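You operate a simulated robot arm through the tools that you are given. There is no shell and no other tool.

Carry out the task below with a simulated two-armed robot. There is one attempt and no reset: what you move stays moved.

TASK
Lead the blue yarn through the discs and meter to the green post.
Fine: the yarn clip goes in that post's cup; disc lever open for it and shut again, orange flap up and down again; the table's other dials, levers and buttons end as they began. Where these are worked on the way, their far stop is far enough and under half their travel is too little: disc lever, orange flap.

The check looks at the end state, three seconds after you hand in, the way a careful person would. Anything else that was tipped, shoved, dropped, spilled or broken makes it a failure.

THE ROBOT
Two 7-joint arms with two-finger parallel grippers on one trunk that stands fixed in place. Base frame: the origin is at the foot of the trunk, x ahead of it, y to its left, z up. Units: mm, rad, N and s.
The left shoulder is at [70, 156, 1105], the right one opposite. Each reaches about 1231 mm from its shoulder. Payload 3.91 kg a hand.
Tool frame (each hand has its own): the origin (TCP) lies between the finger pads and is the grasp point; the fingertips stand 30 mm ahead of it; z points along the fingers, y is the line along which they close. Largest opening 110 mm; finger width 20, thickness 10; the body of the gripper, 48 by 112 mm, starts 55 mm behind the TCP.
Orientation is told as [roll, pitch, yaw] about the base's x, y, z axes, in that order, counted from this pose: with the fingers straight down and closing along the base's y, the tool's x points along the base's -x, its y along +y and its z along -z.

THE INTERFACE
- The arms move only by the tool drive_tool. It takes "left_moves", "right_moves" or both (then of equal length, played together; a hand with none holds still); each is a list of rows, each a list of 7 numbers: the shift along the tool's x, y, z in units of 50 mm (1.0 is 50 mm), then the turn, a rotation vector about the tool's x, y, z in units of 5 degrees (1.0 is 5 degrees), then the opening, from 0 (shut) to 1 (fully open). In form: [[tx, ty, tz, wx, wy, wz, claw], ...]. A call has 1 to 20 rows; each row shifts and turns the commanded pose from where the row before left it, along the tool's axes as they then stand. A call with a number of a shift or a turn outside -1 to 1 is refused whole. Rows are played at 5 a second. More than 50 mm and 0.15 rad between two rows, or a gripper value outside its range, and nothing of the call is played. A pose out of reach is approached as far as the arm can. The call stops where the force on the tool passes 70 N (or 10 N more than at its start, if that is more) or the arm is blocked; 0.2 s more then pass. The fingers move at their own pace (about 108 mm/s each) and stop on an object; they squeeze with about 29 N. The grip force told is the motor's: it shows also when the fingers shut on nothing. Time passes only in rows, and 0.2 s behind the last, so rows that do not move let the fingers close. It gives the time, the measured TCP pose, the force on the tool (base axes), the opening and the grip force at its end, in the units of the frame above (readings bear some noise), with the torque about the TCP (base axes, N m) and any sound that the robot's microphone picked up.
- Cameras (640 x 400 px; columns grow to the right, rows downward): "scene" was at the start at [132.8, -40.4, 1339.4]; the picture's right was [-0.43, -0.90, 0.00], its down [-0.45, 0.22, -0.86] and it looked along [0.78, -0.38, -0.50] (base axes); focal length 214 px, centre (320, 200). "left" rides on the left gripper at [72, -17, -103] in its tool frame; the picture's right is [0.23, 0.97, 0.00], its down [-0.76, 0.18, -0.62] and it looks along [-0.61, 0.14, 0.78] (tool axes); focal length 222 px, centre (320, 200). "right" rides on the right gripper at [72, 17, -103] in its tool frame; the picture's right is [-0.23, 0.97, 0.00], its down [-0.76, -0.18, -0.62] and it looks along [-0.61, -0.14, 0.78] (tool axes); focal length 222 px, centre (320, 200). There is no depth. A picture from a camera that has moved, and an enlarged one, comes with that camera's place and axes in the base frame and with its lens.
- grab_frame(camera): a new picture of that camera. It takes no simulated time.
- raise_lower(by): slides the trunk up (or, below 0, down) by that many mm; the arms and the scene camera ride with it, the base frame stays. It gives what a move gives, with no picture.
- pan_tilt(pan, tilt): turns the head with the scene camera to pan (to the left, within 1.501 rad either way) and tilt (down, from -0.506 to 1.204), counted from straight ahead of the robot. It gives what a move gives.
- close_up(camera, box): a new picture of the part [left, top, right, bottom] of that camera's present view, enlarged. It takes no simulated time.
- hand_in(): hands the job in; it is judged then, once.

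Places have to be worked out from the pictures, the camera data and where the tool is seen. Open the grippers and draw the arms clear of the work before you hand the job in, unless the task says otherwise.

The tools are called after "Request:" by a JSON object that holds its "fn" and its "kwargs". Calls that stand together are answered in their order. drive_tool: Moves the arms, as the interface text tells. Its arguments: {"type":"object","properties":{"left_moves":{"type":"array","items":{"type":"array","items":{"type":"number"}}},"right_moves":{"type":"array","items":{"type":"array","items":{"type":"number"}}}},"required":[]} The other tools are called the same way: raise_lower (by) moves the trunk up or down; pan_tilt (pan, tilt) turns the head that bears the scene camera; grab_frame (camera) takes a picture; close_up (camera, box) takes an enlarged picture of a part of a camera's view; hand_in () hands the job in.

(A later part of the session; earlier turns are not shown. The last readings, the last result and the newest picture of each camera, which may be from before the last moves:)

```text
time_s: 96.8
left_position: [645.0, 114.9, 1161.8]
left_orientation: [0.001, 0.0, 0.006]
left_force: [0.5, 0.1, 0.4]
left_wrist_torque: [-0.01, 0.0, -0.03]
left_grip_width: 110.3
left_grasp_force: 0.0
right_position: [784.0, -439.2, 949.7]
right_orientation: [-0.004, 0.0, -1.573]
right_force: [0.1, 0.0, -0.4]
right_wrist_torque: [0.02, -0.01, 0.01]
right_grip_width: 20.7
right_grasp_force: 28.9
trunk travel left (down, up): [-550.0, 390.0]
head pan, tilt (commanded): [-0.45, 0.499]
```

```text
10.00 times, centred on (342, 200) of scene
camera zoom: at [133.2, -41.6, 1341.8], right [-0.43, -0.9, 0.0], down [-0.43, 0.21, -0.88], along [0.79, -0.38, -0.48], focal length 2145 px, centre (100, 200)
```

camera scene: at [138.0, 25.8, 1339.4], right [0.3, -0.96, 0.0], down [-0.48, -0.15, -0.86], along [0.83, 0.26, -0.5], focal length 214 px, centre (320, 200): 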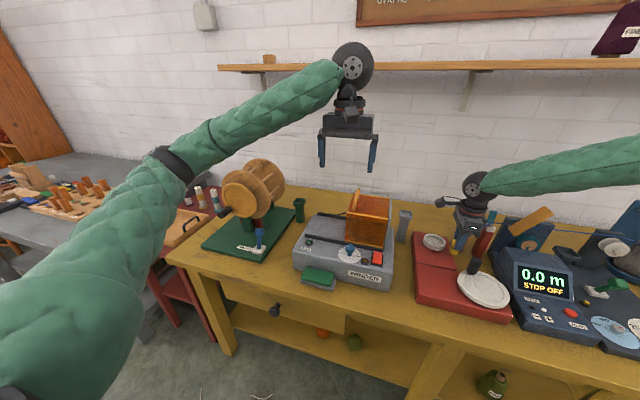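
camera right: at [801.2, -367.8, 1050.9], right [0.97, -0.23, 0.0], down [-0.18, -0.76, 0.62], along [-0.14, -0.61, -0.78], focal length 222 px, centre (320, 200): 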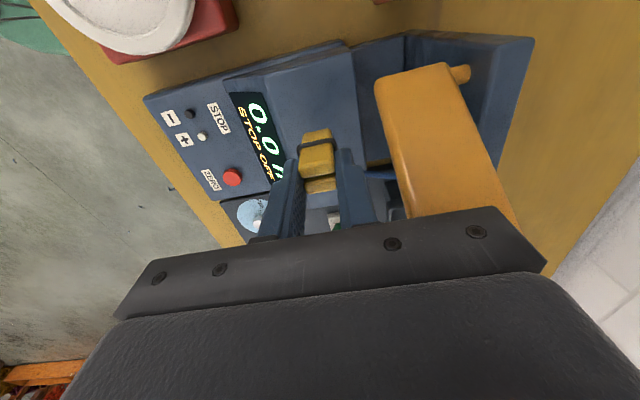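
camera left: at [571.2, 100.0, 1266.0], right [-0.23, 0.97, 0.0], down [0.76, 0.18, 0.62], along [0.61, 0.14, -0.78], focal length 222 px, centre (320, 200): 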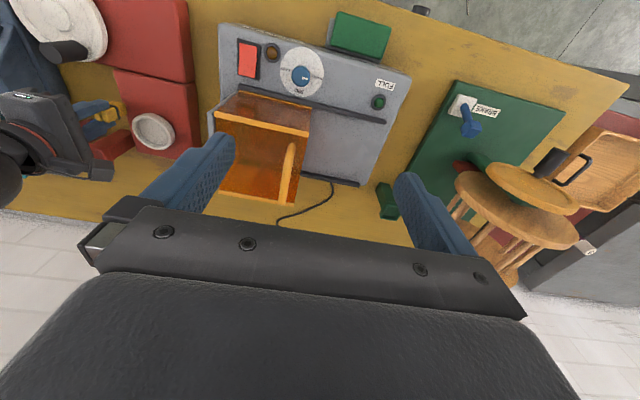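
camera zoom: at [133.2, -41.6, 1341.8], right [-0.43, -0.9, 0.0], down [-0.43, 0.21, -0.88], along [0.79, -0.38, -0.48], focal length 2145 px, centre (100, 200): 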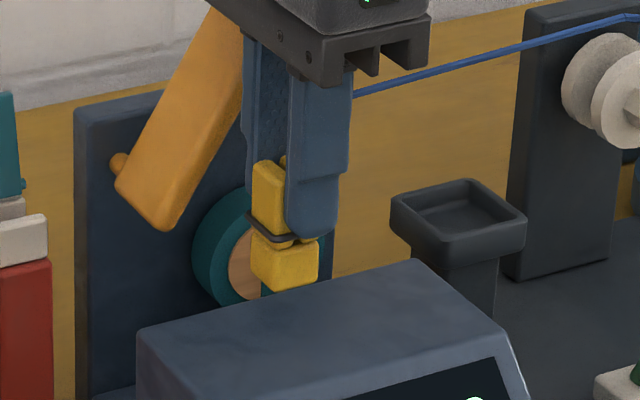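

Yes: a yarn segment now runs from the clip toward +x under the flap. I pull the clip 90 mm toward the robot to expose the path.

Request:
{"fn": "drive_tool", "kwargs": {"right_moves": [[0, -0.9, -0.3, 0, 0, 0, 0], [0, -0.9, -0.3, 0, 0, 0, 0], [0, -0.5, -0.3, 0, 0, 0, 0], [0, 0, 0, 0, 0, 0, 0]]}}

Request:
{"fn": "close_up", "kwargs": {"camera": "scene", "box": [290, 150, 418, 230]}}

Request:
{"fn": "close_up", "kwargs": {"camera": "right", "box": [320, 60, 544, 220]}}

```text
time_s: 97.8
left_position: [644.9, 115.4, 1160.9]
left_orientation: [0.001, 0.002, 0.005]
left_force: [-0.2, 0.3, -0.7]
left_wrist_torque: [0.03, -0.01, 0.01]
left_grip_width: 109.8
left_grasp_force: 0.1
right_position: [671.0, -442.1, 993.7]
right_orientation: [-0.003, -0.002, -1.575]
right_force: [-0.3, -0.4, -0.7]
right_wrist_torque: [0.0, 0.04, 0.01]
right_grip_width: 20.7
right_grasp_force: 29.2
trunk travel left (down, up): [-550.0, 390.0]
head pan, tilt (commanded): [-0.45, 0.499]
```

```text
5.00 times, centred on (354, 190) of scene
camera zoom: at [134.0, -41.1, 1341.7], right [-0.44, -0.9, 0.0], down [-0.43, 0.21, -0.88], along [0.79, -0.38, -0.48], focal length 1072 px, centre (150, 250)
```

zoom: 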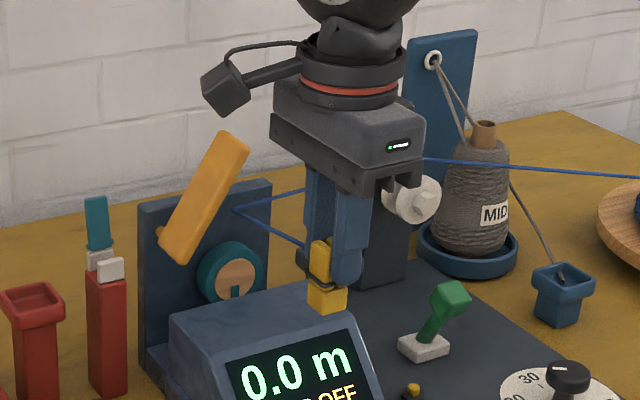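

```text
2.50 times, centred on (432, 140) of right
camera zoom: at [688.5, -369.6, 1095.3], right [0.97, -0.23, 0.0], down [-0.18, -0.76, 0.62], along [-0.15, -0.61, -0.78], focal length 555 px, centre (40, 350)
```

zoom: 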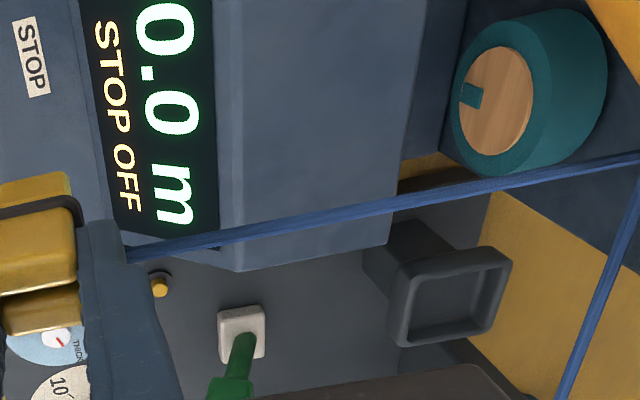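

The yarn is now captured at the meter too (bend ≈(858,-472,924)), with a straight run from the discs. To avoid the un-named red tower, I take the clip far back and high before passing its plane.

Request:
{"fn": "drive_tool", "kwargs": {"right_moves": [[0, -0.473, -0.84, 0, 0, 0, 0], [0, -0.473, -0.84, 0, 0, 0, 0], [0, -0.473, -0.84, 0, 0, 0, 0], [0.84, 0, 0, 0, 0, 0, 0], [0.84, 0, 0, 0, 0, 0, 0], [0.84, 0, 0, 0, 0, 0, 0], [0.84, 0, 0, 0, 0, 0, 0], [0.84, 0, 0, 0, 0, 0, 0], [0, 0, 0, 0, 0, 0, 0]]}}

Request:
{"fn": "grab_frame", "kwargs": {"camera": "scene"}}

Request:
{"fn": "close_up", "kwargs": {"camera": "scene", "box": [240, 130, 400, 230]}}

```text
time_s: 99.8
left_position: [645.4, 115.0, 1162.8]
left_orientation: [0.002, 0.0, 0.004]
left_force: [0.5, -0.9, -0.1]
left_wrist_torque: [0.03, 0.01, -0.03]
left_grip_width: 110.0
left_grasp_force: 0.0
right_position: [599.5, -231.4, 1119.6]
right_orientation: [-0.002, -0.001, -1.573]
right_force: [-0.3, 0.6, -0.2]
right_wrist_torque: [0.04, -0.02, -0.02]
right_grip_width: 20.9
right_grasp_force: 29.0
trunk travel left (down, up): [-550.0, 390.0]
head pan, tilt (commanded): [-0.45, 0.499]
```

```text
taken
camera scene: at [133.3, -42.0, 1341.8], right [-0.43, -0.9, 0.0], down [-0.43, 0.21, -0.88], along [0.79, -0.38, -0.48], focal length 214 px, centre (320, 200)
```

scene: 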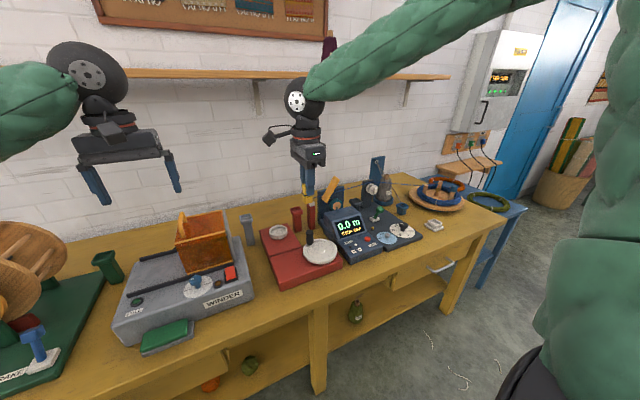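

```text
4.00 times, centred on (320, 180) of scene
camera zoom: at [133.3, -42.0, 1341.8], right [-0.43, -0.9, 0.0], down [-0.43, 0.21, -0.88], along [0.79, -0.38, -0.48], focal length 858 px, centre (320, 280)
```

zoom: 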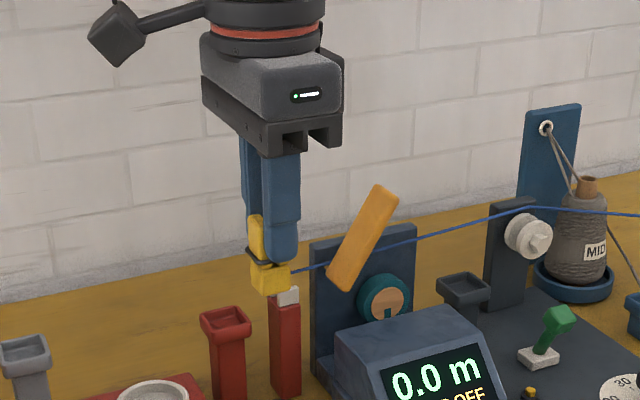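

The yarn is riding about 30 mm above each station's seat (discs, meter and red tower), so it may only be lying "over" them. I back up past the stations, turn the hand back to fingers along y, and retry the meter with a low, close pass in front of the flap.

Request:
{"fn": "drive_tool", "kwargs": {"right_moves": [[-0.9, 0, 0, 0, 0, 0, 0], [-0.9, 0, 0, 0, 0, 0, 0], [-0.9, 0, 0, 0, 0, 0, 0], [-0.9, 0, 0, 0, 0, 0, 0], [-0.9, 0.3, 0.3, 0, 0, 0, 0], [-0.9, 0.3, 0.3, 0, 0, 0, 0], [-0.9, 0.3, 0.3, 0, 0, 0, 0], [0, 0, 0, 0, 0, 0, 0]]}}

Request:
{"fn": "drive_tool", "kwargs": {"right_moves": [[0, 0, 0, 0, 0, -1, 0], [0, 0, 0, 0, 0, -1, 0], [0, 0, 0, 0, 0, -1, 0], [0, 0, 0, 0, 0, -1, 0], [0, 0, 0, 0, 0, -1, 0], [0, 0, 0, 0, 0, -1, 0], [0, 0, 0, 0, 0, -1, 0], [0, 0, 0, 0, 0, -1, 0], [0, 0, 0, 0, 0, -1, 0], [0, 0, 0, 0, 0, -1, 0], [0, 0, 0, 0, 0, -1, 0], [0, 0, 0, 0, 0, -1, 0], [0, 0, 0, 0, 0, -1, 0], [0, 0, 0, 0, 0, -1, 0], [0, 0, 0, 0, 0, -1, 0], [0, 0, 0, 0, 0, -1, 0], [0, 0, 0, 0, 0, -1, 0], [0, 0, 0, 0, 0, -1, 0], [0, 0, 0, 0, 0, 0, 0]]}}

Request:
{"fn": "close_up", "kwargs": {"camera": "scene", "box": [270, 130, 430, 230]}}

```text
time_s: 101.6
left_position: [642.5, 117.2, 1162.5]
left_orientation: [0.0, -0.001, 0.005]
left_force: [-0.4, 0.1, 0.1]
left_wrist_torque: [0.01, -0.02, 0.0]
left_grip_width: 110.0
left_grasp_force: 0.0
right_position: [643.6, -543.0, 1074.7]
right_orientation: [0.0, -0.002, -1.574]
right_force: [-0.2, 0.8, 0.3]
right_wrist_torque: [-0.01, -0.01, -0.01]
right_grip_width: 20.4
right_grasp_force: 29.2
trunk travel left (down, up): [-550.0, 390.0]
head pan, tilt (commanded): [-0.45, 0.499]
```

```text
time_s: 105.6
left_position: [644.6, 116.0, 1162.3]
left_orientation: [0.001, 0.001, 0.005]
left_force: [0.2, 0.4, -0.5]
left_wrist_torque: [-0.01, 0.01, -0.03]
left_grip_width: 109.7
left_grasp_force: 0.0
right_position: [644.1, -544.6, 1075.1]
right_orientation: [-0.002, 0.004, 0.0]
right_force: [-0.1, 0.2, 0.0]
right_wrist_torque: [0.0, 0.01, 0.0]
right_grip_width: 20.7
right_grasp_force: 28.2
trunk travel left (down, up): [-550.0, 390.0]
head pan, tilt (commanded): [-0.45, 0.499]
```

```text
4.00 times, centred on (350, 180) of scene
camera zoom: at [133.4, -40.7, 1341.8], right [-0.43, -0.9, 0.0], down [-0.43, 0.21, -0.88], along [0.79, -0.38, -0.48], focal length 858 px, centre (200, 280)
```

zoom: 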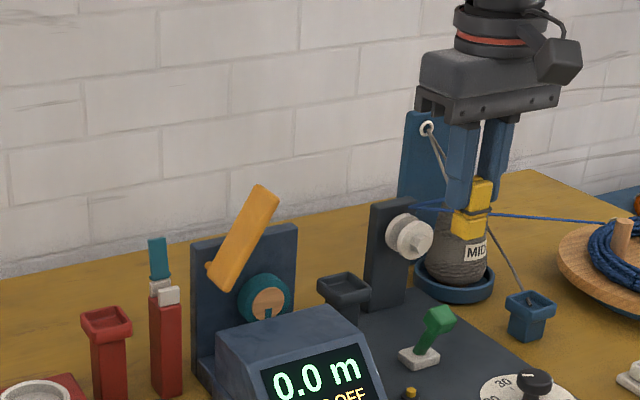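

The yarn is back to only passing the discs. I'll park the clip in the dark post's cup (just after the discs) so the hand is free to test shutting the lever; first I locate that cup.

Request:
{"fn": "grab_frame", "kwargs": {"camera": "right"}}

Request:
{"fn": "close_up", "kwargs": {"camera": "scene", "box": [365, 190, 413, 220]}}

```text
taken
camera right: at [572.2, -528.1, 1176.4], right [0.23, 0.97, 0.0], down [0.76, -0.18, 0.62], along [0.6, -0.14, -0.78], focal length 222 px, centre (320, 200)
```

right: 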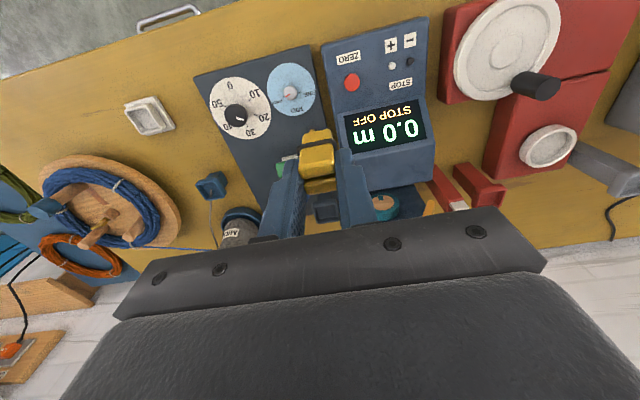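

```text
13.33 times, centred on (389, 205) of scene
camera zoom: at [133.4, -40.7, 1341.8], right [-0.43, -0.9, 0.0], down [-0.43, 0.21, -0.88], along [0.79, -0.38, -0.48], focal length 2860 px, centre (-600, 133)
```

zoom: 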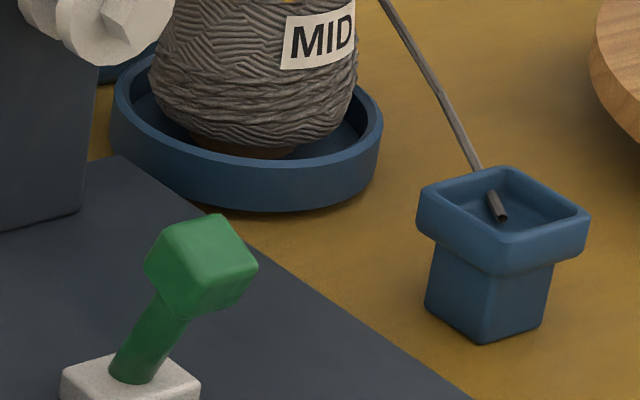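

I try the low, close pass first: down to z≈930 at x≈795, then across the meter plane in front of the raised flap.

Request:
{"fn": "drive_tool", "kwargs": {"right_moves": [[-0.604, -0.06, 0.58, 0, 0, 0, 0], [-0.604, -0.06, 0.58, 0, 0, 0, 0], [-0.604, -0.06, 0.58, 0, 0, 0, 0], [-0.604, -0.06, 0.58, 0, 0, 0, 0], [-0.604, -0.06, 0.58, 0, 0, 0, 0], [0, 0, 0, 0, 0, 0, 0]]}}

Request:
{"fn": "close_up", "kwargs": {"camera": "scene", "box": [290, 160, 418, 240]}}

Request:
{"fn": "grab_frame", "kwargs": {"camera": "right"}}

```text
time_s: 107.0
left_position: [644.5, 115.8, 1163.6]
left_orientation: [0.001, 0.002, 0.004]
left_force: [-0.2, -0.6, 0.1]
left_wrist_torque: [-0.03, -0.03, 0.03]
left_grip_width: 110.0
left_grasp_force: 0.0
right_position: [790.6, -555.5, 928.7]
right_orientation: [-0.001, 0.002, -0.001]
right_force: [0.6, -0.1, -0.2]
right_wrist_torque: [0.01, 0.01, -0.02]
right_grip_width: 20.4
right_grasp_force: 29.0
trunk travel left (down, up): [-550.0, 390.0]
head pan, tilt (commanded): [-0.45, 0.499]
```

```text
5.00 times, centred on (354, 200) of scene
camera zoom: at [132.3, -40.5, 1342.0], right [-0.43, -0.9, 0.0], down [-0.43, 0.21, -0.88], along [0.79, -0.38, -0.48], focal length 1072 px, centre (150, 200)
```

zoom: 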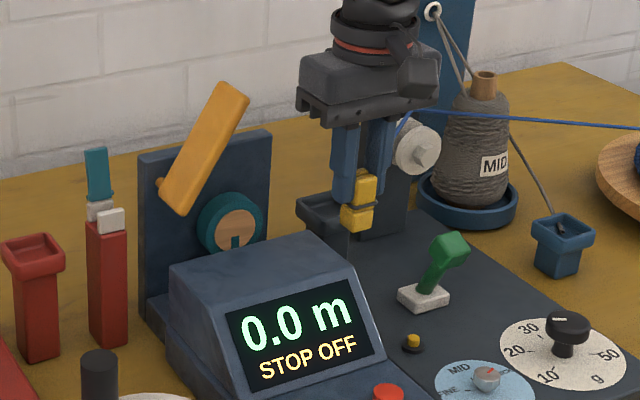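

```text
taken
camera right: at [718.4, -539.7, 1030.6], right [0.23, 0.97, 0.0], down [0.76, -0.18, 0.62], along [0.61, -0.14, -0.78], focal length 222 px, centre (320, 200)
```

right: 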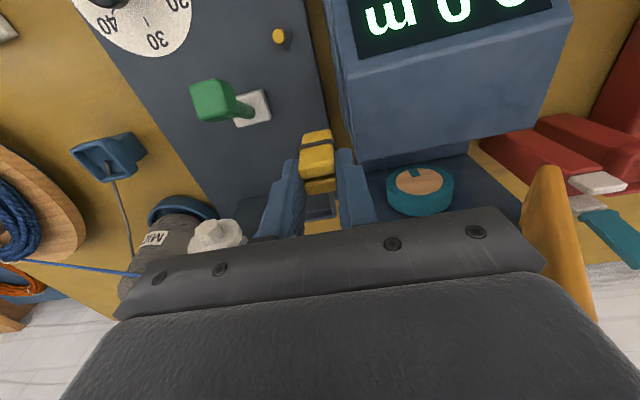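

Clear of housing and flap. I cross the meter plane slowly at this height.

Request:
{"fn": "drive_tool", "kwargs": {"right_moves": [[0, 0.5, 0, 0, 0, 0, 0], [0, 0.5, 0, 0, 0, 0, 0], [0, 0.5, 0, 0, 0, 0, 0], [0, 0.5, 0, 0, 0, 0, 0], [0, 0.5, 0, 0, 0, 0, 0], [0, 0.5, 0, 0, 0, 0, 0], [0, 0, 0, 0, 0, 0, 0]]}}

Request:
{"fn": "close_up", "kwargs": {"camera": "scene", "box": [290, 160, 418, 240]}}

Request:
{"fn": "grab_frame", "kwargs": {"camera": "right"}}

```text
time_s: 108.0
left_position: [642.6, 112.8, 1163.6]
left_orientation: [0.004, -0.001, 0.005]
left_force: [-0.6, 0.6, -0.3]
left_wrist_torque: [-0.04, 0.03, 0.01]
left_grip_width: 110.1
left_grasp_force: 0.0
right_position: [792.5, -479.8, 929.8]
right_orientation: [-0.005, -0.003, -0.02]
right_force: [-13.8, -54.3, 2.2]
right_wrist_torque: [3.61, -1.02, -1.76]
right_grip_width: 20.5
right_grasp_force: 28.9
trunk travel left (down, up): [-550.0, 390.0]
head pan, tilt (commanded): [-0.45, 0.499]
stopped in row 5 (right hand): the force on the tool passed its limit at 86 N (the readings are from after the stop); the commanded pose is now the measured one
```

```text
5.00 times, centred on (354, 200) of scene
camera zoom: at [131.4, -45.0, 1341.9], right [-0.44, -0.9, 0.0], down [-0.43, 0.21, -0.88], along [0.79, -0.38, -0.48], focal length 1072 px, centre (150, 200)
```

zoom: 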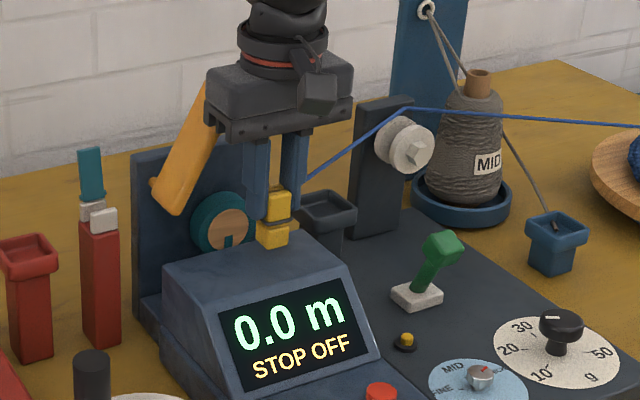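

```text
taken
camera right: at [720.8, -460.4, 1031.2], right [0.25, 0.97, 0.0], down [0.76, -0.19, 0.63], along [0.61, -0.16, -0.78], focal length 222 px, centre (320, 200)
```

right: 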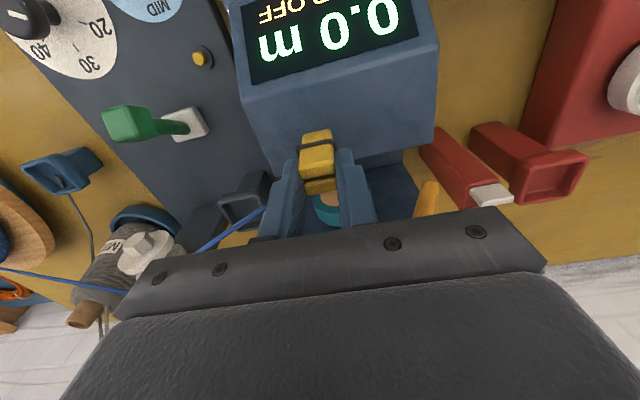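

The gripper body touched the flap's free end (pushing it against its open stop). I back off at once, shift 18 mm toward the robot, and cross again.

Request:
{"fn": "drive_tool", "kwargs": {"right_moves": [[0, -0.35, 0, 0, 0, 0, 0], [0.36, 0, 0, 0, 0, 0.2, 0], [0, 0, 0, 0, 0, 0, 0]]}}

Request:
{"fn": "close_up", "kwargs": {"camera": "scene", "box": [290, 150, 418, 230]}}

```text
time_s: 108.8
left_position: [645.9, 115.3, 1161.3]
left_orientation: [-0.001, 0.001, 0.004]
left_force: [1.0, -0.2, -0.3]
left_wrist_torque: [-0.03, 0.01, -0.02]
left_grip_width: 110.0
left_grasp_force: 0.1
right_position: [777.1, -489.4, 929.6]
right_orientation: [-0.004, -0.002, -0.033]
right_force: [0.1, 0.9, 0.4]
right_wrist_torque: [-0.04, -0.01, 0.02]
right_grip_width: 20.8
right_grasp_force: 29.4
trunk travel left (down, up): [-550.0, 390.0]
head pan, tilt (commanded): [-0.45, 0.499]
```

```text
5.00 times, centred on (354, 190) of scene
camera zoom: at [134.6, -40.3, 1341.6], right [-0.43, -0.9, 0.0], down [-0.43, 0.21, -0.88], along [0.79, -0.38, -0.48], focal length 1072 px, centre (150, 250)
```

zoom: 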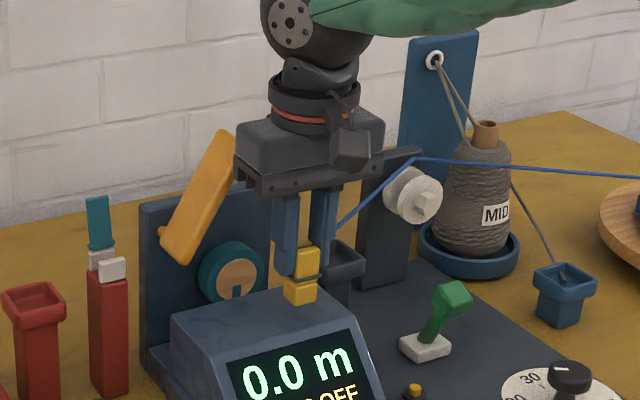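

Flap unchanged, contact released. I fix the small yaw and cross at x≈775.

Request:
{"fn": "drive_tool", "kwargs": {"right_moves": [[0, 0, 0, 0, 0, -0.38, 0], [0, 0.4, 0, 0, 0, 0, 0], [0, 0.4, 0, 0, 0, 0, 0], [0, 0.4, 0, 0, 0, 0, 0], [0, 0.4, 0, 0, 0, 0, 0], [0, 0, 0, 0, 0, 0, 0]]}}

Request:
{"fn": "close_up", "kwargs": {"camera": "scene", "box": [290, 150, 418, 230]}}

Request:
{"fn": "grab_frame", "kwargs": {"camera": "right"}}

```text
time_s: 110.2
left_position: [645.1, 115.4, 1162.4]
left_orientation: [0.0, 0.0, 0.006]
left_force: [-0.1, -0.4, -0.5]
left_wrist_torque: [0.01, -0.01, 0.0]
left_grip_width: 110.1
left_grasp_force: 0.0
right_position: [776.6, -408.0, 929.4]
right_orientation: [-0.003, -0.003, 0.002]
right_force: [0.5, -0.7, 0.6]
right_wrist_torque: [0.01, 0.0, -0.01]
right_grip_width: 20.7
right_grasp_force: 29.2
trunk travel left (down, up): [-550.0, 390.0]
head pan, tilt (commanded): [-0.45, 0.499]
```

```text
5.00 times, centred on (354, 190) of scene
camera zoom: at [133.4, -41.1, 1341.8], right [-0.43, -0.9, 0.0], down [-0.43, 0.21, -0.88], along [0.79, -0.38, -0.48], focal length 1072 px, centre (150, 250)
```

zoom: 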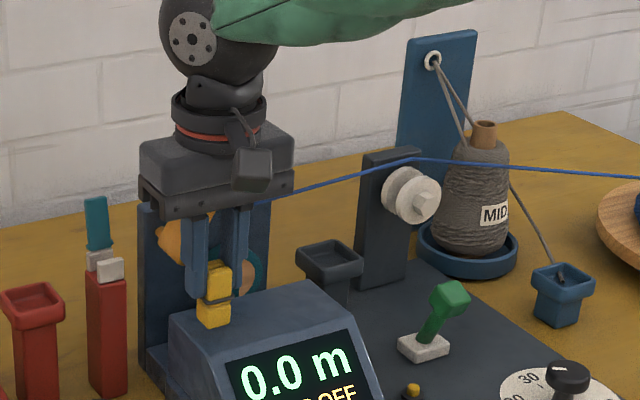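

```text
taken
camera right: at [705.3, -390.6, 1031.0], right [0.23, 0.97, 0.0], down [0.76, -0.17, 0.63], along [0.61, -0.14, -0.78], focal length 222 px, centre (320, 200)
```

right: 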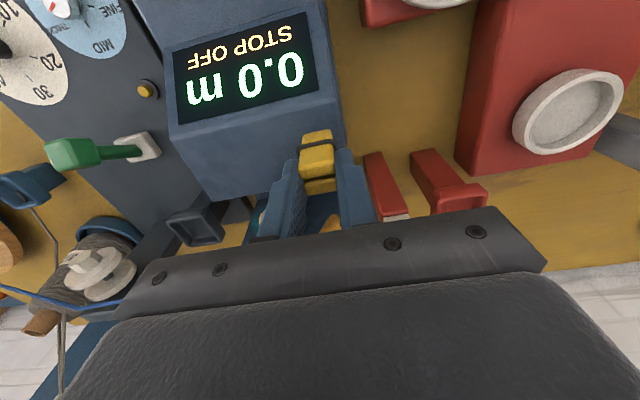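

Crossed. I pull the clip back toward the robot to reveal where the yarn now sits at the meter.

Request:
{"fn": "drive_tool", "kwargs": {"right_moves": [[0.8, 0, -0.5, 0, 0, 0, 0], [0.8, 0, -0.5, 0, 0, 0, 0], [0.4, 0, -0.3, 0, 0, 0, 0], [0, 0, 0, 0, 0, 0, 0]]}}

Request:
{"fn": "close_up", "kwargs": {"camera": "scene", "box": [290, 150, 418, 230]}}

Request:
{"fn": "grab_frame", "kwargs": {"camera": "right"}}

```text
time_s: 111.2
left_position: [645.0, 116.8, 1161.9]
left_orientation: [0.001, 0.003, 0.006]
left_force: [0.3, 0.7, -0.6]
left_wrist_torque: [0.01, 0.01, 0.02]
left_grip_width: 109.9
left_grasp_force: 0.2
right_position: [679.0, -408.9, 995.0]
right_orientation: [-0.005, -0.002, 0.002]
right_force: [0.3, 0.1, 0.3]
right_wrist_torque: [0.03, 0.01, 0.01]
right_grip_width: 20.4
right_grasp_force: 29.3
trunk travel left (down, up): [-550.0, 390.0]
head pan, tilt (commanded): [-0.45, 0.499]
```

```text
5.00 times, centred on (354, 190) of scene
camera zoom: at [133.8, -40.8, 1341.8], right [-0.44, -0.9, 0.0], down [-0.43, 0.21, -0.88], along [0.79, -0.38, -0.48], focal length 1072 px, centre (150, 250)
```

zoom: 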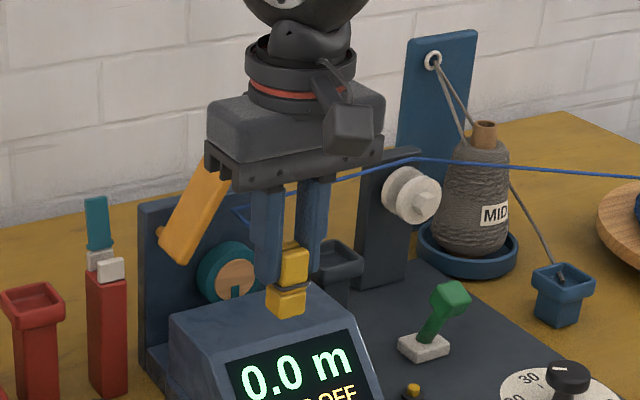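

```text
taken
camera right: at [606.1, -391.7, 1096.3], right [0.23, 0.97, 0.0], down [0.76, -0.17, 0.63], along [0.61, -0.14, -0.78], focal length 222 px, centre (320, 200)
```

right: 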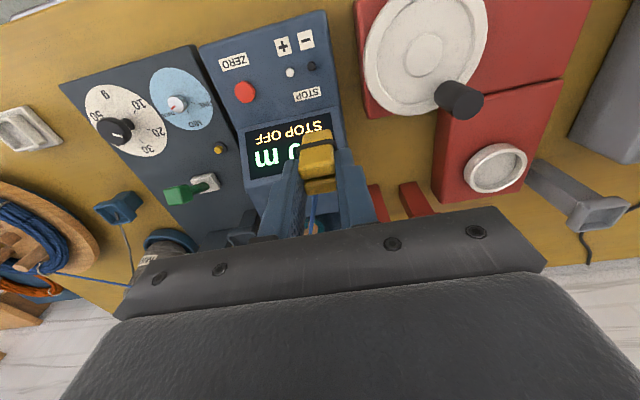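

The bend at the meter is the same, so crossing height doesn't matter; probably shutting the gates seats the yarn. I'll park the clip in the red cup so the right hand can shut and observe. First move above the red cup.

Request:
{"fn": "drive_tool", "kwargs": {"right_moves": [[-0.273, 0.727, -0.1, 0, 0, 0, 0], [-0.273, 0.727, -0.1, 0, 0, 0, 0], [-0.273, 0.727, -0.1, 0, 0, 0, 0], [-0.79, 0.07, 0.05, 0, 0, 0, 0], [-0.79, 0.07, 0.05, 0, 0, 0, 0], [-0.79, 0.07, 0.05, 0, 0, 0, 0], [-0.79, 0.07, 0.05, 0, 0, 0, 0], [0, 0, 0.6, 0, 0, 0, 0], [0, 0, 0.6, 0, 0, 0, 0], [0, 0, 0, 0, 0, 0, 0]]}}

Request:
{"fn": "grab_frame", "kwargs": {"camera": "right"}}

Request:
{"fn": "close_up", "kwargs": {"camera": "scene", "box": [260, 160, 388, 240]}}

```text
time_s: 113.4
left_position: [643.8, 116.7, 1161.4]
left_orientation: [0.001, -0.001, 0.006]
left_force: [0.4, 0.9, 0.3]
left_wrist_torque: [0.0, 0.0, -0.01]
left_grip_width: 110.1
left_grasp_force: 0.0
right_position: [872.8, -284.0, 944.5]
right_orientation: [-0.005, -0.004, 0.001]
right_force: [0.4, -0.1, 0.6]
right_wrist_torque: [-0.01, 0.0, -0.03]
right_grip_width: 20.9
right_grasp_force: 29.2
trunk travel left (down, up): [-550.0, 390.0]
head pan, tilt (commanded): [-0.45, 0.499]
```

```text
taken
camera right: at [801.4, -266.7, 1044.9], right [0.23, 0.97, 0.0], down [0.76, -0.17, 0.63], along [0.61, -0.14, -0.78], focal length 222 px, centre (320, 200)
```

right: 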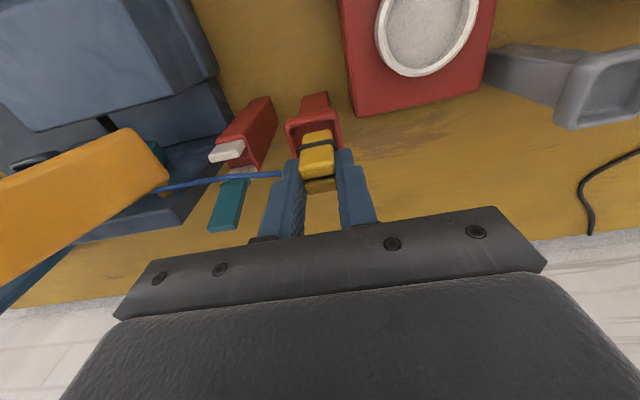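

```text
5.00 times, centred on (324, 200) of scene
camera zoom: at [133.0, -40.4, 1341.9], right [-0.43, -0.9, 0.0], down [-0.43, 0.21, -0.88], along [0.79, -0.38, -0.48], focal length 1072 px, centre (300, 200)
```

zoom: 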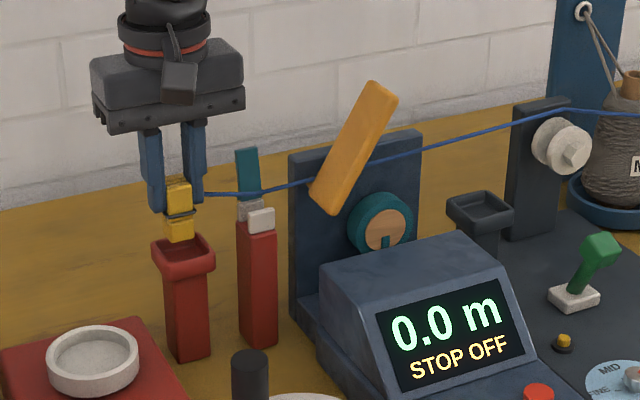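

The clip hovers above the red cup. I zoom both views to check alignment before lowering.

Request:
{"fn": "close_up", "kwargs": {"camera": "right", "box": [260, 80, 380, 220]}}

Request:
{"fn": "close_up", "kwargs": {"camera": "scene", "box": [282, 185, 314, 225]}}

```text
2.86 times, centred on (320, 150) of right
camera zoom: at [801.4, -266.7, 1044.9], right [0.23, 0.97, 0.0], down [0.76, -0.17, 0.63], along [0.61, -0.14, -0.78], focal length 635 px, centre (320, 343)
```

zoom: 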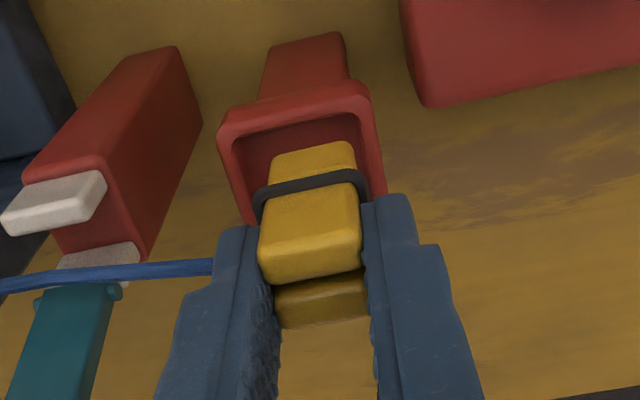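

```text
10.00 times, centred on (298, 205) of scene
camera zoom: at [133.0, -40.4, 1341.9], right [-0.43, -0.9, 0.0], down [-0.43, 0.21, -0.88], along [0.79, -0.38, -0.48], focal length 2145 px, centre (540, 150)
```

zoom: 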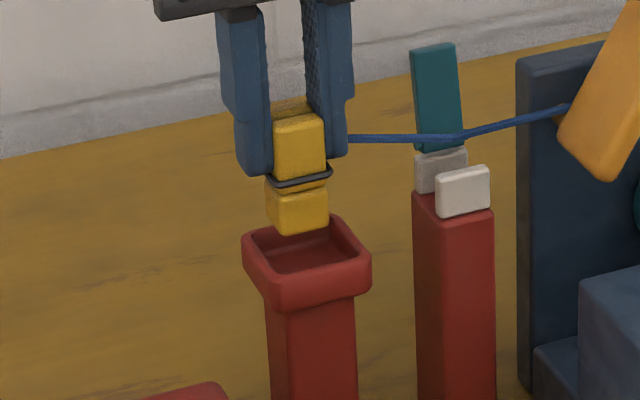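

Both views say shift about +5 mm x, −5 mm y. I apply that and lower 15 mm, then check again.

Request:
{"fn": "drive_tool", "kwargs": {"right_moves": [[-0.11, -0.1, 0, 0, 0, 0, 0], [0, 0, 0.15, 0, 0, 0, 0], [0, 0, 0.15, 0, 0, 0, 0], [0, 0, 0, 0, 0, 0, 0]]}}

Request:
{"fn": "close_up", "kwargs": {"camera": "scene", "box": [282, 185, 314, 225]}}

Request:
{"fn": "close_up", "kwargs": {"camera": "right", "box": [260, 80, 380, 220]}}

```text
time_s: 114.4
left_position: [645.1, 116.9, 1162.1]
left_orientation: [-0.001, -0.002, 0.006]
left_force: [-0.5, 0.6, 0.0]
left_wrist_torque: [0.0, -0.02, -0.03]
left_grip_width: 110.0
left_grasp_force: 0.1
right_position: [880.1, -291.0, 927.6]
right_orientation: [-0.007, -0.003, 0.002]
right_force: [0.2, 0.0, 0.3]
right_wrist_torque: [0.05, -0.01, -0.01]
right_grip_width: 20.4
right_grasp_force: 29.2
trunk travel left (down, up): [-550.0, 390.0]
head pan, tilt (commanded): [-0.45, 0.499]
```

```text
10.00 times, centred on (298, 205) of scene
camera zoom: at [133.4, -40.4, 1341.8], right [-0.43, -0.9, 0.0], down [-0.43, 0.21, -0.88], along [0.79, -0.38, -0.48], focal length 2145 px, centre (540, 150)
```

zoom: 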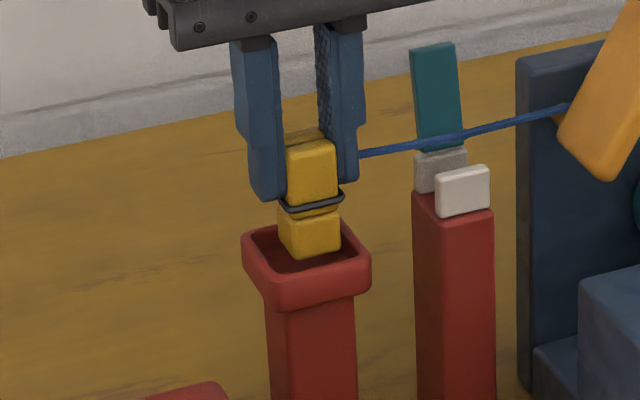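

```text
2.86 times, centred on (320, 150) of right
camera zoom: at [807.3, -273.5, 1028.2], right [0.23, 0.97, 0.0], down [0.76, -0.17, 0.63], along [0.61, -0.14, -0.78], focal length 635 px, centre (320, 343)
```

zoom: 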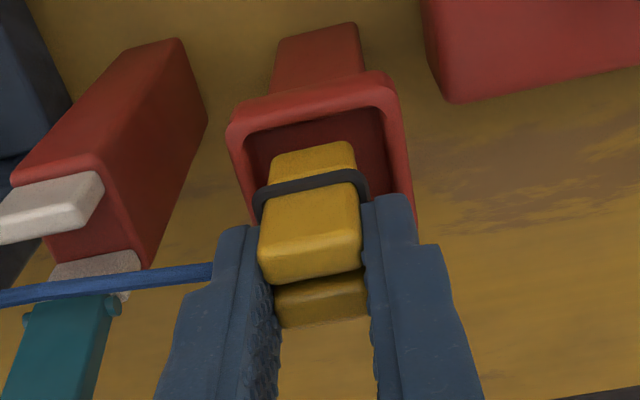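

Well centred. I lower gently in small steps until contact.

Request:
{"fn": "drive_tool", "kwargs": {"right_moves": [[0.03, 0.05, 0.08, 0, 0, 0, 0], [0, 0, 0.08, 0, 0, 0, 0], [0, 0, 0, 0, 0, 0, 0]]}}

Request:
{"fn": "close_up", "kwargs": {"camera": "scene", "box": [282, 185, 314, 225]}}

```text
time_s: 115.2
left_position: [644.9, 116.0, 1161.5]
left_orientation: [-0.001, 0.0, 0.006]
left_force: [0.4, -0.3, 0.5]
left_wrist_torque: [0.0, 0.01, -0.02]
left_grip_width: 109.8
left_grasp_force: 0.0
right_position: [879.1, -287.6, 919.3]
right_orientation: [-0.005, -0.004, 0.002]
right_force: [0.0, 0.7, -0.5]
right_wrist_torque: [0.02, -0.03, 0.0]
right_grip_width: 20.9
right_grasp_force: 29.0
trunk travel left (down, up): [-550.0, 390.0]
head pan, tilt (commanded): [-0.45, 0.499]
```

```text
10.00 times, centred on (298, 205) of scene
camera zoom: at [133.5, -40.4, 1341.8], right [-0.43, -0.9, 0.0], down [-0.43, 0.21, -0.88], along [0.79, -0.38, -0.48], focal length 2145 px, centre (540, 150)
```

zoom: 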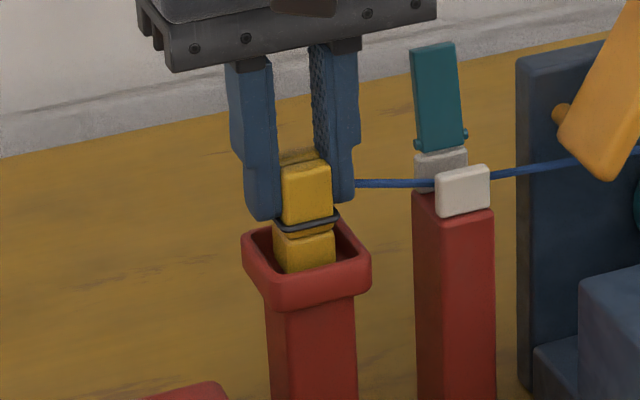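

Excellent — as the clip lowered, the yarn dropped into the seats. Let me view the whole line from discs to clip.

Request:
{"fn": "close_up", "kwargs": {"camera": "scene", "box": [285, 170, 397, 230]}}

Request:
{"fn": "close_up", "kwargs": {"camera": "scene", "box": [355, 165, 403, 205]}}

Request:
{"fn": "close_up", "kwargs": {"camera": "scene", "box": [310, 180, 358, 220]}}

Request:
{"fn": "close_up", "kwargs": {"camera": "right", "box": [0, 80, 300, 280]}}

```text
5.71 times, centred on (341, 200) of scene
camera zoom: at [133.5, -40.4, 1341.8], right [-0.43, -0.9, 0.0], down [-0.43, 0.21, -0.88], along [0.79, -0.38, -0.48], focal length 1226 px, centre (200, 200)
```

zoom: 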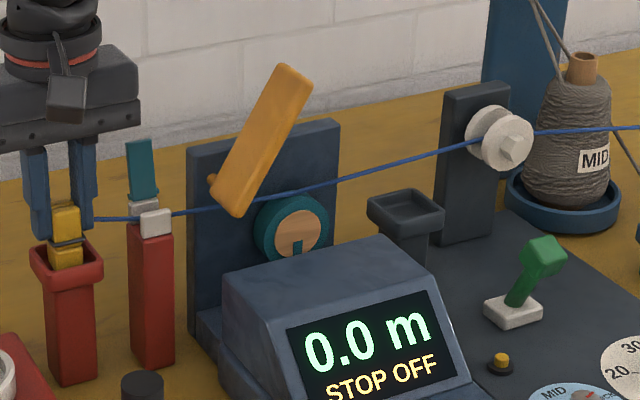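

```text
10.00 times, centred on (379, 185) of scene
camera zoom: at [133.5, -40.4, 1341.8], right [-0.43, -0.9, 0.0], down [-0.43, 0.21, -0.88], along [0.79, -0.38, -0.48], focal length 2145 px, centre (-270, 350)
```

zoom: 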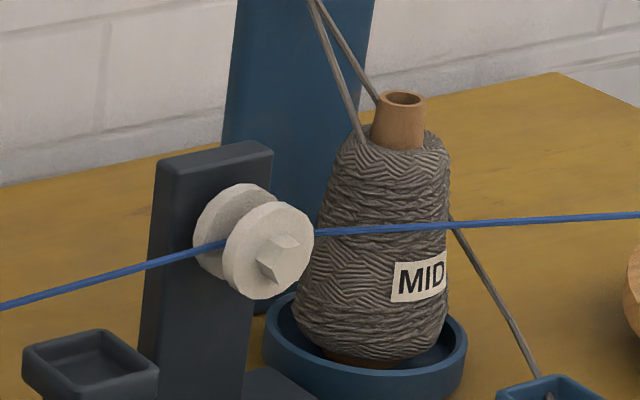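

```text
10.00 times, centred on (334, 200) of scene
camera zoom: at [133.5, -40.4, 1341.8], right [-0.43, -0.9, 0.0], down [-0.43, 0.21, -0.88], along [0.79, -0.38, -0.48], focal length 2145 px, centre (180, 200)
```

zoom: 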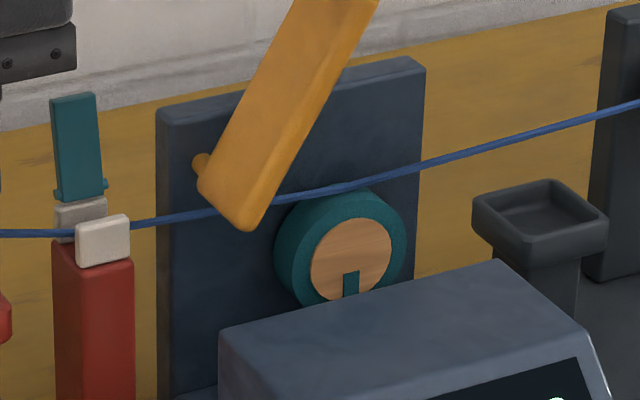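

```text
2.00 times, centred on (150, 180) of right
camera zoom: at [806.7, -270.6, 1019.9], right [0.23, 0.97, 0.0], down [0.76, -0.17, 0.63], along [0.61, -0.14, -0.78], focal length 444 px, centre (660, 240)
```

zoom: 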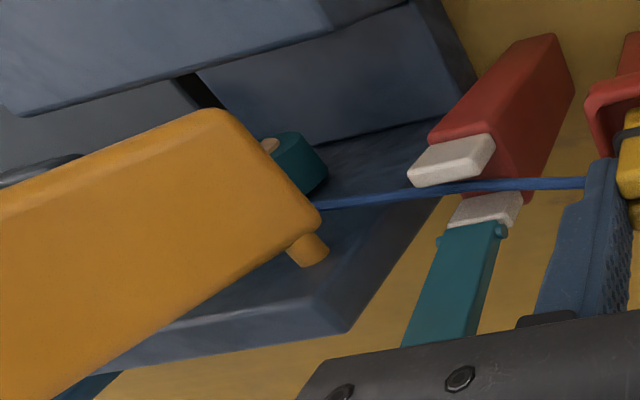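

The yarn now runs between the discs, over the meter wheel under the flap pivot, and to the clip. I keep lowering in tiny steps to set the clip on the cup floor.

Request:
{"fn": "drive_tool", "kwargs": {"right_moves": [[0, 0, 0.05, 0, 0, 0, 0], [0, 0, 0.05, 0, 0, 0, 0], [0, 0, 0, 0, 0, 0, 0]]}}

```text
time_s: 116.0
left_position: [644.8, 116.4, 1163.9]
left_orientation: [0.0, 0.0, 0.006]
left_force: [-1.3, 0.8, 0.3]
left_wrist_torque: [-0.05, 0.03, 0.02]
left_grip_width: 109.8
left_grasp_force: 0.1
right_position: [878.6, -287.4, 914.5]
right_orientation: [-0.004, -0.007, 0.001]
right_force: [2.0, -2.6, 20.4]
right_wrist_torque: [-0.06, 0.06, 0.02]
right_grip_width: 20.4
right_grasp_force: 28.6
trunk travel left (down, up): [-550.0, 390.0]
head pan, tilt (commanded): [-0.45, 0.499]
```

Contact with the cup floor at TCP z≈914.5. I relieve slightly and open the fingers.

Request:
{"fn": "drive_tool", "kwargs": {"right_moves": [[0, 0, -0.03, 0, 0, 0, 0], [0, 0, 0, 0, 0, 0, 0.33], [0, 0, 0, 0, 0, 0, 0.33], [0, 0, 0, 0, 0, 0, 0.33]]}}

Request:
{"fn": "close_up", "kwargs": {"camera": "scene", "box": [282, 185, 314, 225]}}

Request:
{"fn": "close_up", "kwargs": {"camera": "right", "box": [220, 80, 420, 220]}}

```text
time_s: 117.0
left_position: [646.2, 116.9, 1162.9]
left_orientation: [0.001, 0.001, 0.004]
left_force: [-0.2, -0.1, -0.5]
left_wrist_torque: [-0.01, 0.02, -0.02]
left_grip_width: 110.1
left_grasp_force: 0.1
right_position: [880.1, -288.7, 913.3]
right_orientation: [-0.005, -0.002, 0.002]
right_force: [0.4, 0.2, -0.1]
right_wrist_torque: [0.0, 0.02, 0.03]
right_grip_width: 36.3
right_grasp_force: 0.1
trunk travel left (down, up): [-550.0, 390.0]
head pan, tilt (commanded): [-0.45, 0.499]
```

```text
10.00 times, centred on (298, 205) of scene
camera zoom: at [133.8, -40.5, 1341.7], right [-0.43, -0.9, 0.0], down [-0.43, 0.21, -0.88], along [0.79, -0.38, -0.48], focal length 2145 px, centre (540, 150)
```

zoom: 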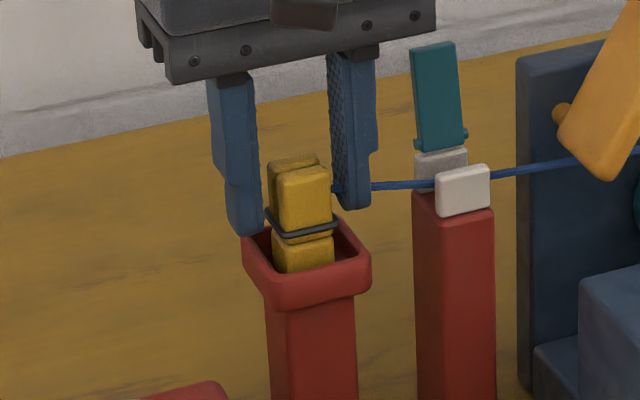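

```text
2.86 times, centred on (320, 150) of right
camera zoom: at [807.3, -270.3, 1014.3], right [0.23, 0.97, 0.0], down [0.76, -0.17, 0.63], along [0.61, -0.14, -0.78], focal length 635 px, centre (320, 343)
```

zoom: 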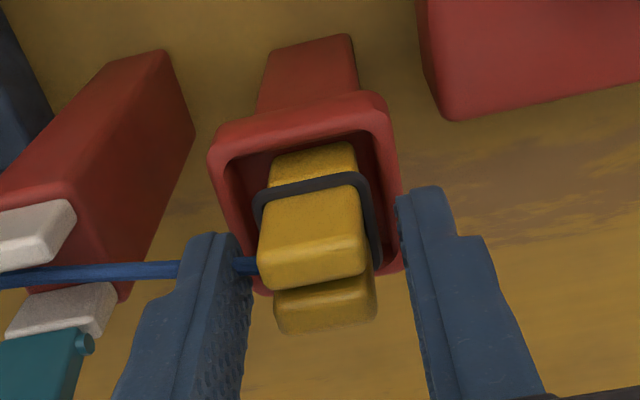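

The clip stands in the red cup with the yarn seated. I lift the right hand away and clear it to the right so the left arm can take over.

Request:
{"fn": "drive_tool", "kwargs": {"right_moves": [[0, 0, -0.5, 0, 0, 0, 0.33], [0, 0, -0.9, 0, 0, 0, 0.33], [0, 0, -0.9, 0, 0, 0, 0.33], [0.457, -0.777, -0.1, 0, 0, 0, 0.33], [0.457, -0.777, -0.1, 0, 0, 0, 0.33], [0.457, -0.777, -0.1, 0, 0, 0, 0.33], [0.457, -0.777, -0.1, 0, 0, 0, 0.33], [0.457, -0.777, -0.1, 0, 0, 0, 0.33], [0.457, -0.777, -0.1, 0, 0, 0, 0.33], [0.457, -0.777, 0, 0, 0, 0, 0.33], [0, 0, 0, 0, 0, 0, 0.33]]}}

Request:
{"fn": "close_up", "kwargs": {"camera": "scene", "box": [270, 165, 398, 245]}}

Request:
{"fn": "grab_frame", "kwargs": {"camera": "scene"}}

```text
time_s: 119.4
left_position: [644.9, 116.4, 1161.2]
left_orientation: [-0.001, 0.001, 0.005]
left_force: [0.9, 0.0, 0.2]
left_wrist_torque: [-0.02, 0.04, 0.0]
left_grip_width: 110.0
left_grasp_force: 0.1
right_position: [717.7, -559.4, 1060.9]
right_orientation: [-0.005, -0.001, 0.0]
right_force: [0.6, 1.1, 0.4]
right_wrist_torque: [-0.05, 0.04, 0.01]
right_grip_width: 36.3
right_grasp_force: 0.1
trunk travel left (down, up): [-550.0, 390.0]
head pan, tilt (commanded): [-0.45, 0.499]
```

```text
5.00 times, centred on (334, 205) of scene
camera zoom: at [134.1, -39.8, 1341.7], right [-0.43, -0.9, 0.0], down [-0.43, 0.21, -0.88], along [0.79, -0.38, -0.48], focal length 1072 px, centre (250, 175)
```

zoom: 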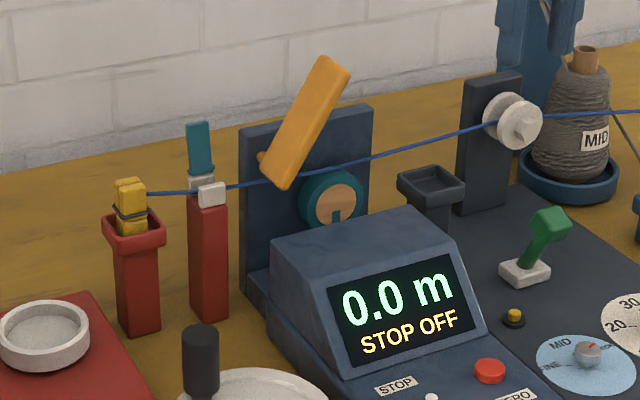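

```text
taken
camera scene: at [134.1, -39.8, 1341.7], right [-0.43, -0.9, 0.0], down [-0.43, 0.21, -0.88], along [0.79, -0.38, -0.48], focal length 214 px, centre (320, 200)
```

scene: 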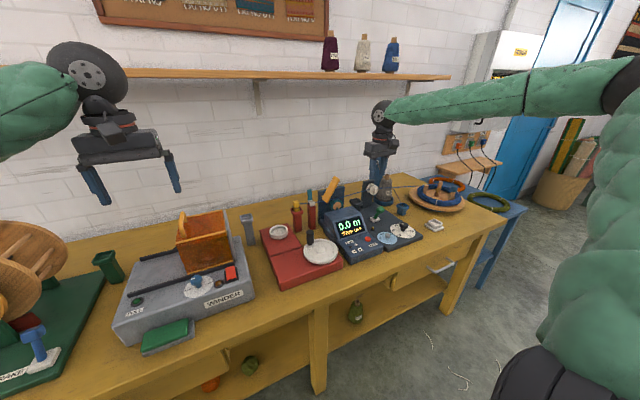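

Confirmed: yarn through discs, over the wheel, and on to the clip in the red cup. Now the left arm comes over the red cup to pick the clip up.

Request:
{"fn": "drive_tool", "kwargs": {"left_moves": [[-0.47, -0.818, 0.3, 0, 0, 0, 0.5], [-0.47, -0.818, 0.3, 0, 0, 0, 0.5], [-0.47, -0.818, 0.3, 0, 0, 0, 0.5], [-0.47, -0.818, 0.3, 0, 0, 0, 0.5], [-0.47, -0.818, 0.3, 0, 0, 0, 0.5], [-0.47, -0.818, 0.3, 0, 0, 0, 0.5], [-0.47, -0.818, 0.3, 0, 0, 0, 0.5], [-0.47, -0.818, 0.3, 0, 0, 0, 0.5], [-0.47, -0.818, 0.3, 0, 0, 0, 0.5], [-0.47, -0.7, 0.3, 0, 0, 0, 0.5], [0, 0, 0, 0, 0, 0, 0.5]]}}

Request:
{"fn": "grab_frame", "kwargs": {"camera": "left"}}

Request:
{"fn": "close_up", "kwargs": {"camera": "scene", "box": [260, 150, 388, 230]}}

```text
time_s: 121.8
left_position: [883.9, -288.8, 1011.2]
left_orientation: [-0.001, -0.001, 0.004]
left_force: [0.1, -1.2, -0.1]
left_wrist_torque: [-0.03, 0.03, -0.01]
left_grip_width: 55.2
left_grasp_force: 0.1
right_position: [718.2, -559.9, 1062.0]
right_orientation: [-0.006, -0.005, 0.001]
right_force: [-0.9, -0.1, 0.2]
right_wrist_torque: [0.0, 0.01, -0.01]
right_grip_width: 36.4
right_grasp_force: 0.0
trunk travel left (down, up): [-550.0, 390.0]
head pan, tilt (commanded): [-0.45, 0.499]
```

```text
taken
camera left: at [811.5, -305.6, 1115.1], right [-0.23, 0.97, 0.0], down [0.76, 0.18, 0.62], along [0.61, 0.14, -0.78], focal length 222 px, centre (320, 200)
```

left: 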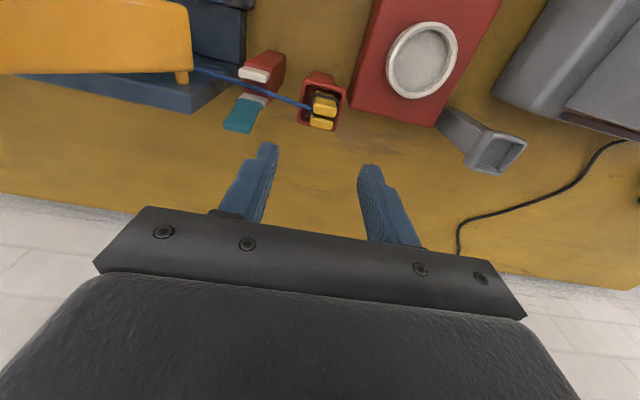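

```text
5.00 times, centred on (324, 190) of scene
camera zoom: at [133.2, -40.0, 1341.9], right [-0.43, -0.9, 0.0], down [-0.43, 0.21, -0.88], along [0.79, -0.38, -0.48], focal length 1072 px, centre (300, 250)
```

zoom: 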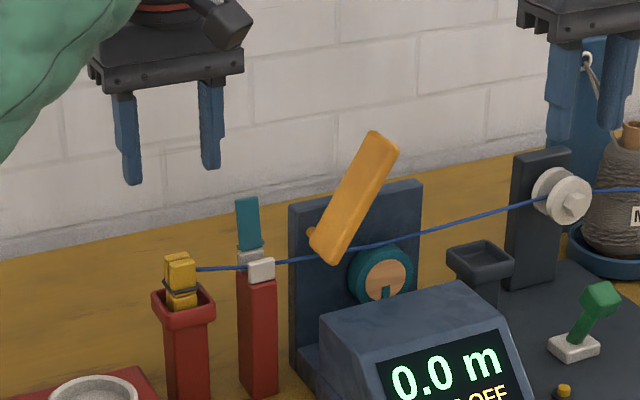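

Left hand hovers above the clip. I zoom to align precisely.

Request:
{"fn": "close_up", "kwargs": {"camera": "left", "box": [270, 60, 370, 150]}}

```text
4.44 times, centred on (320, 105) of left
camera zoom: at [811.5, -305.6, 1115.1], right [-0.23, 0.97, 0.0], down [0.76, 0.18, 0.62], along [0.61, 0.14, -0.78], focal length 987 px, centre (320, 622)
```

zoom: 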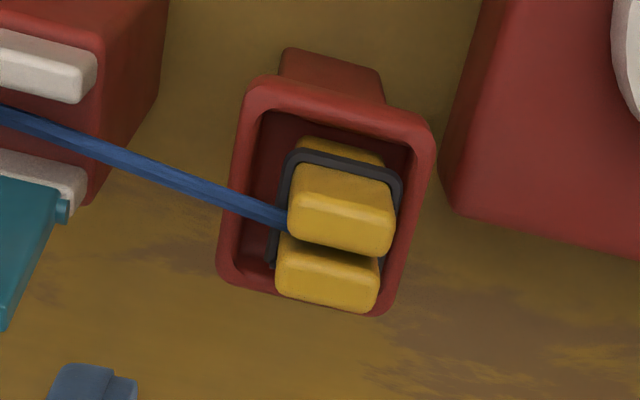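

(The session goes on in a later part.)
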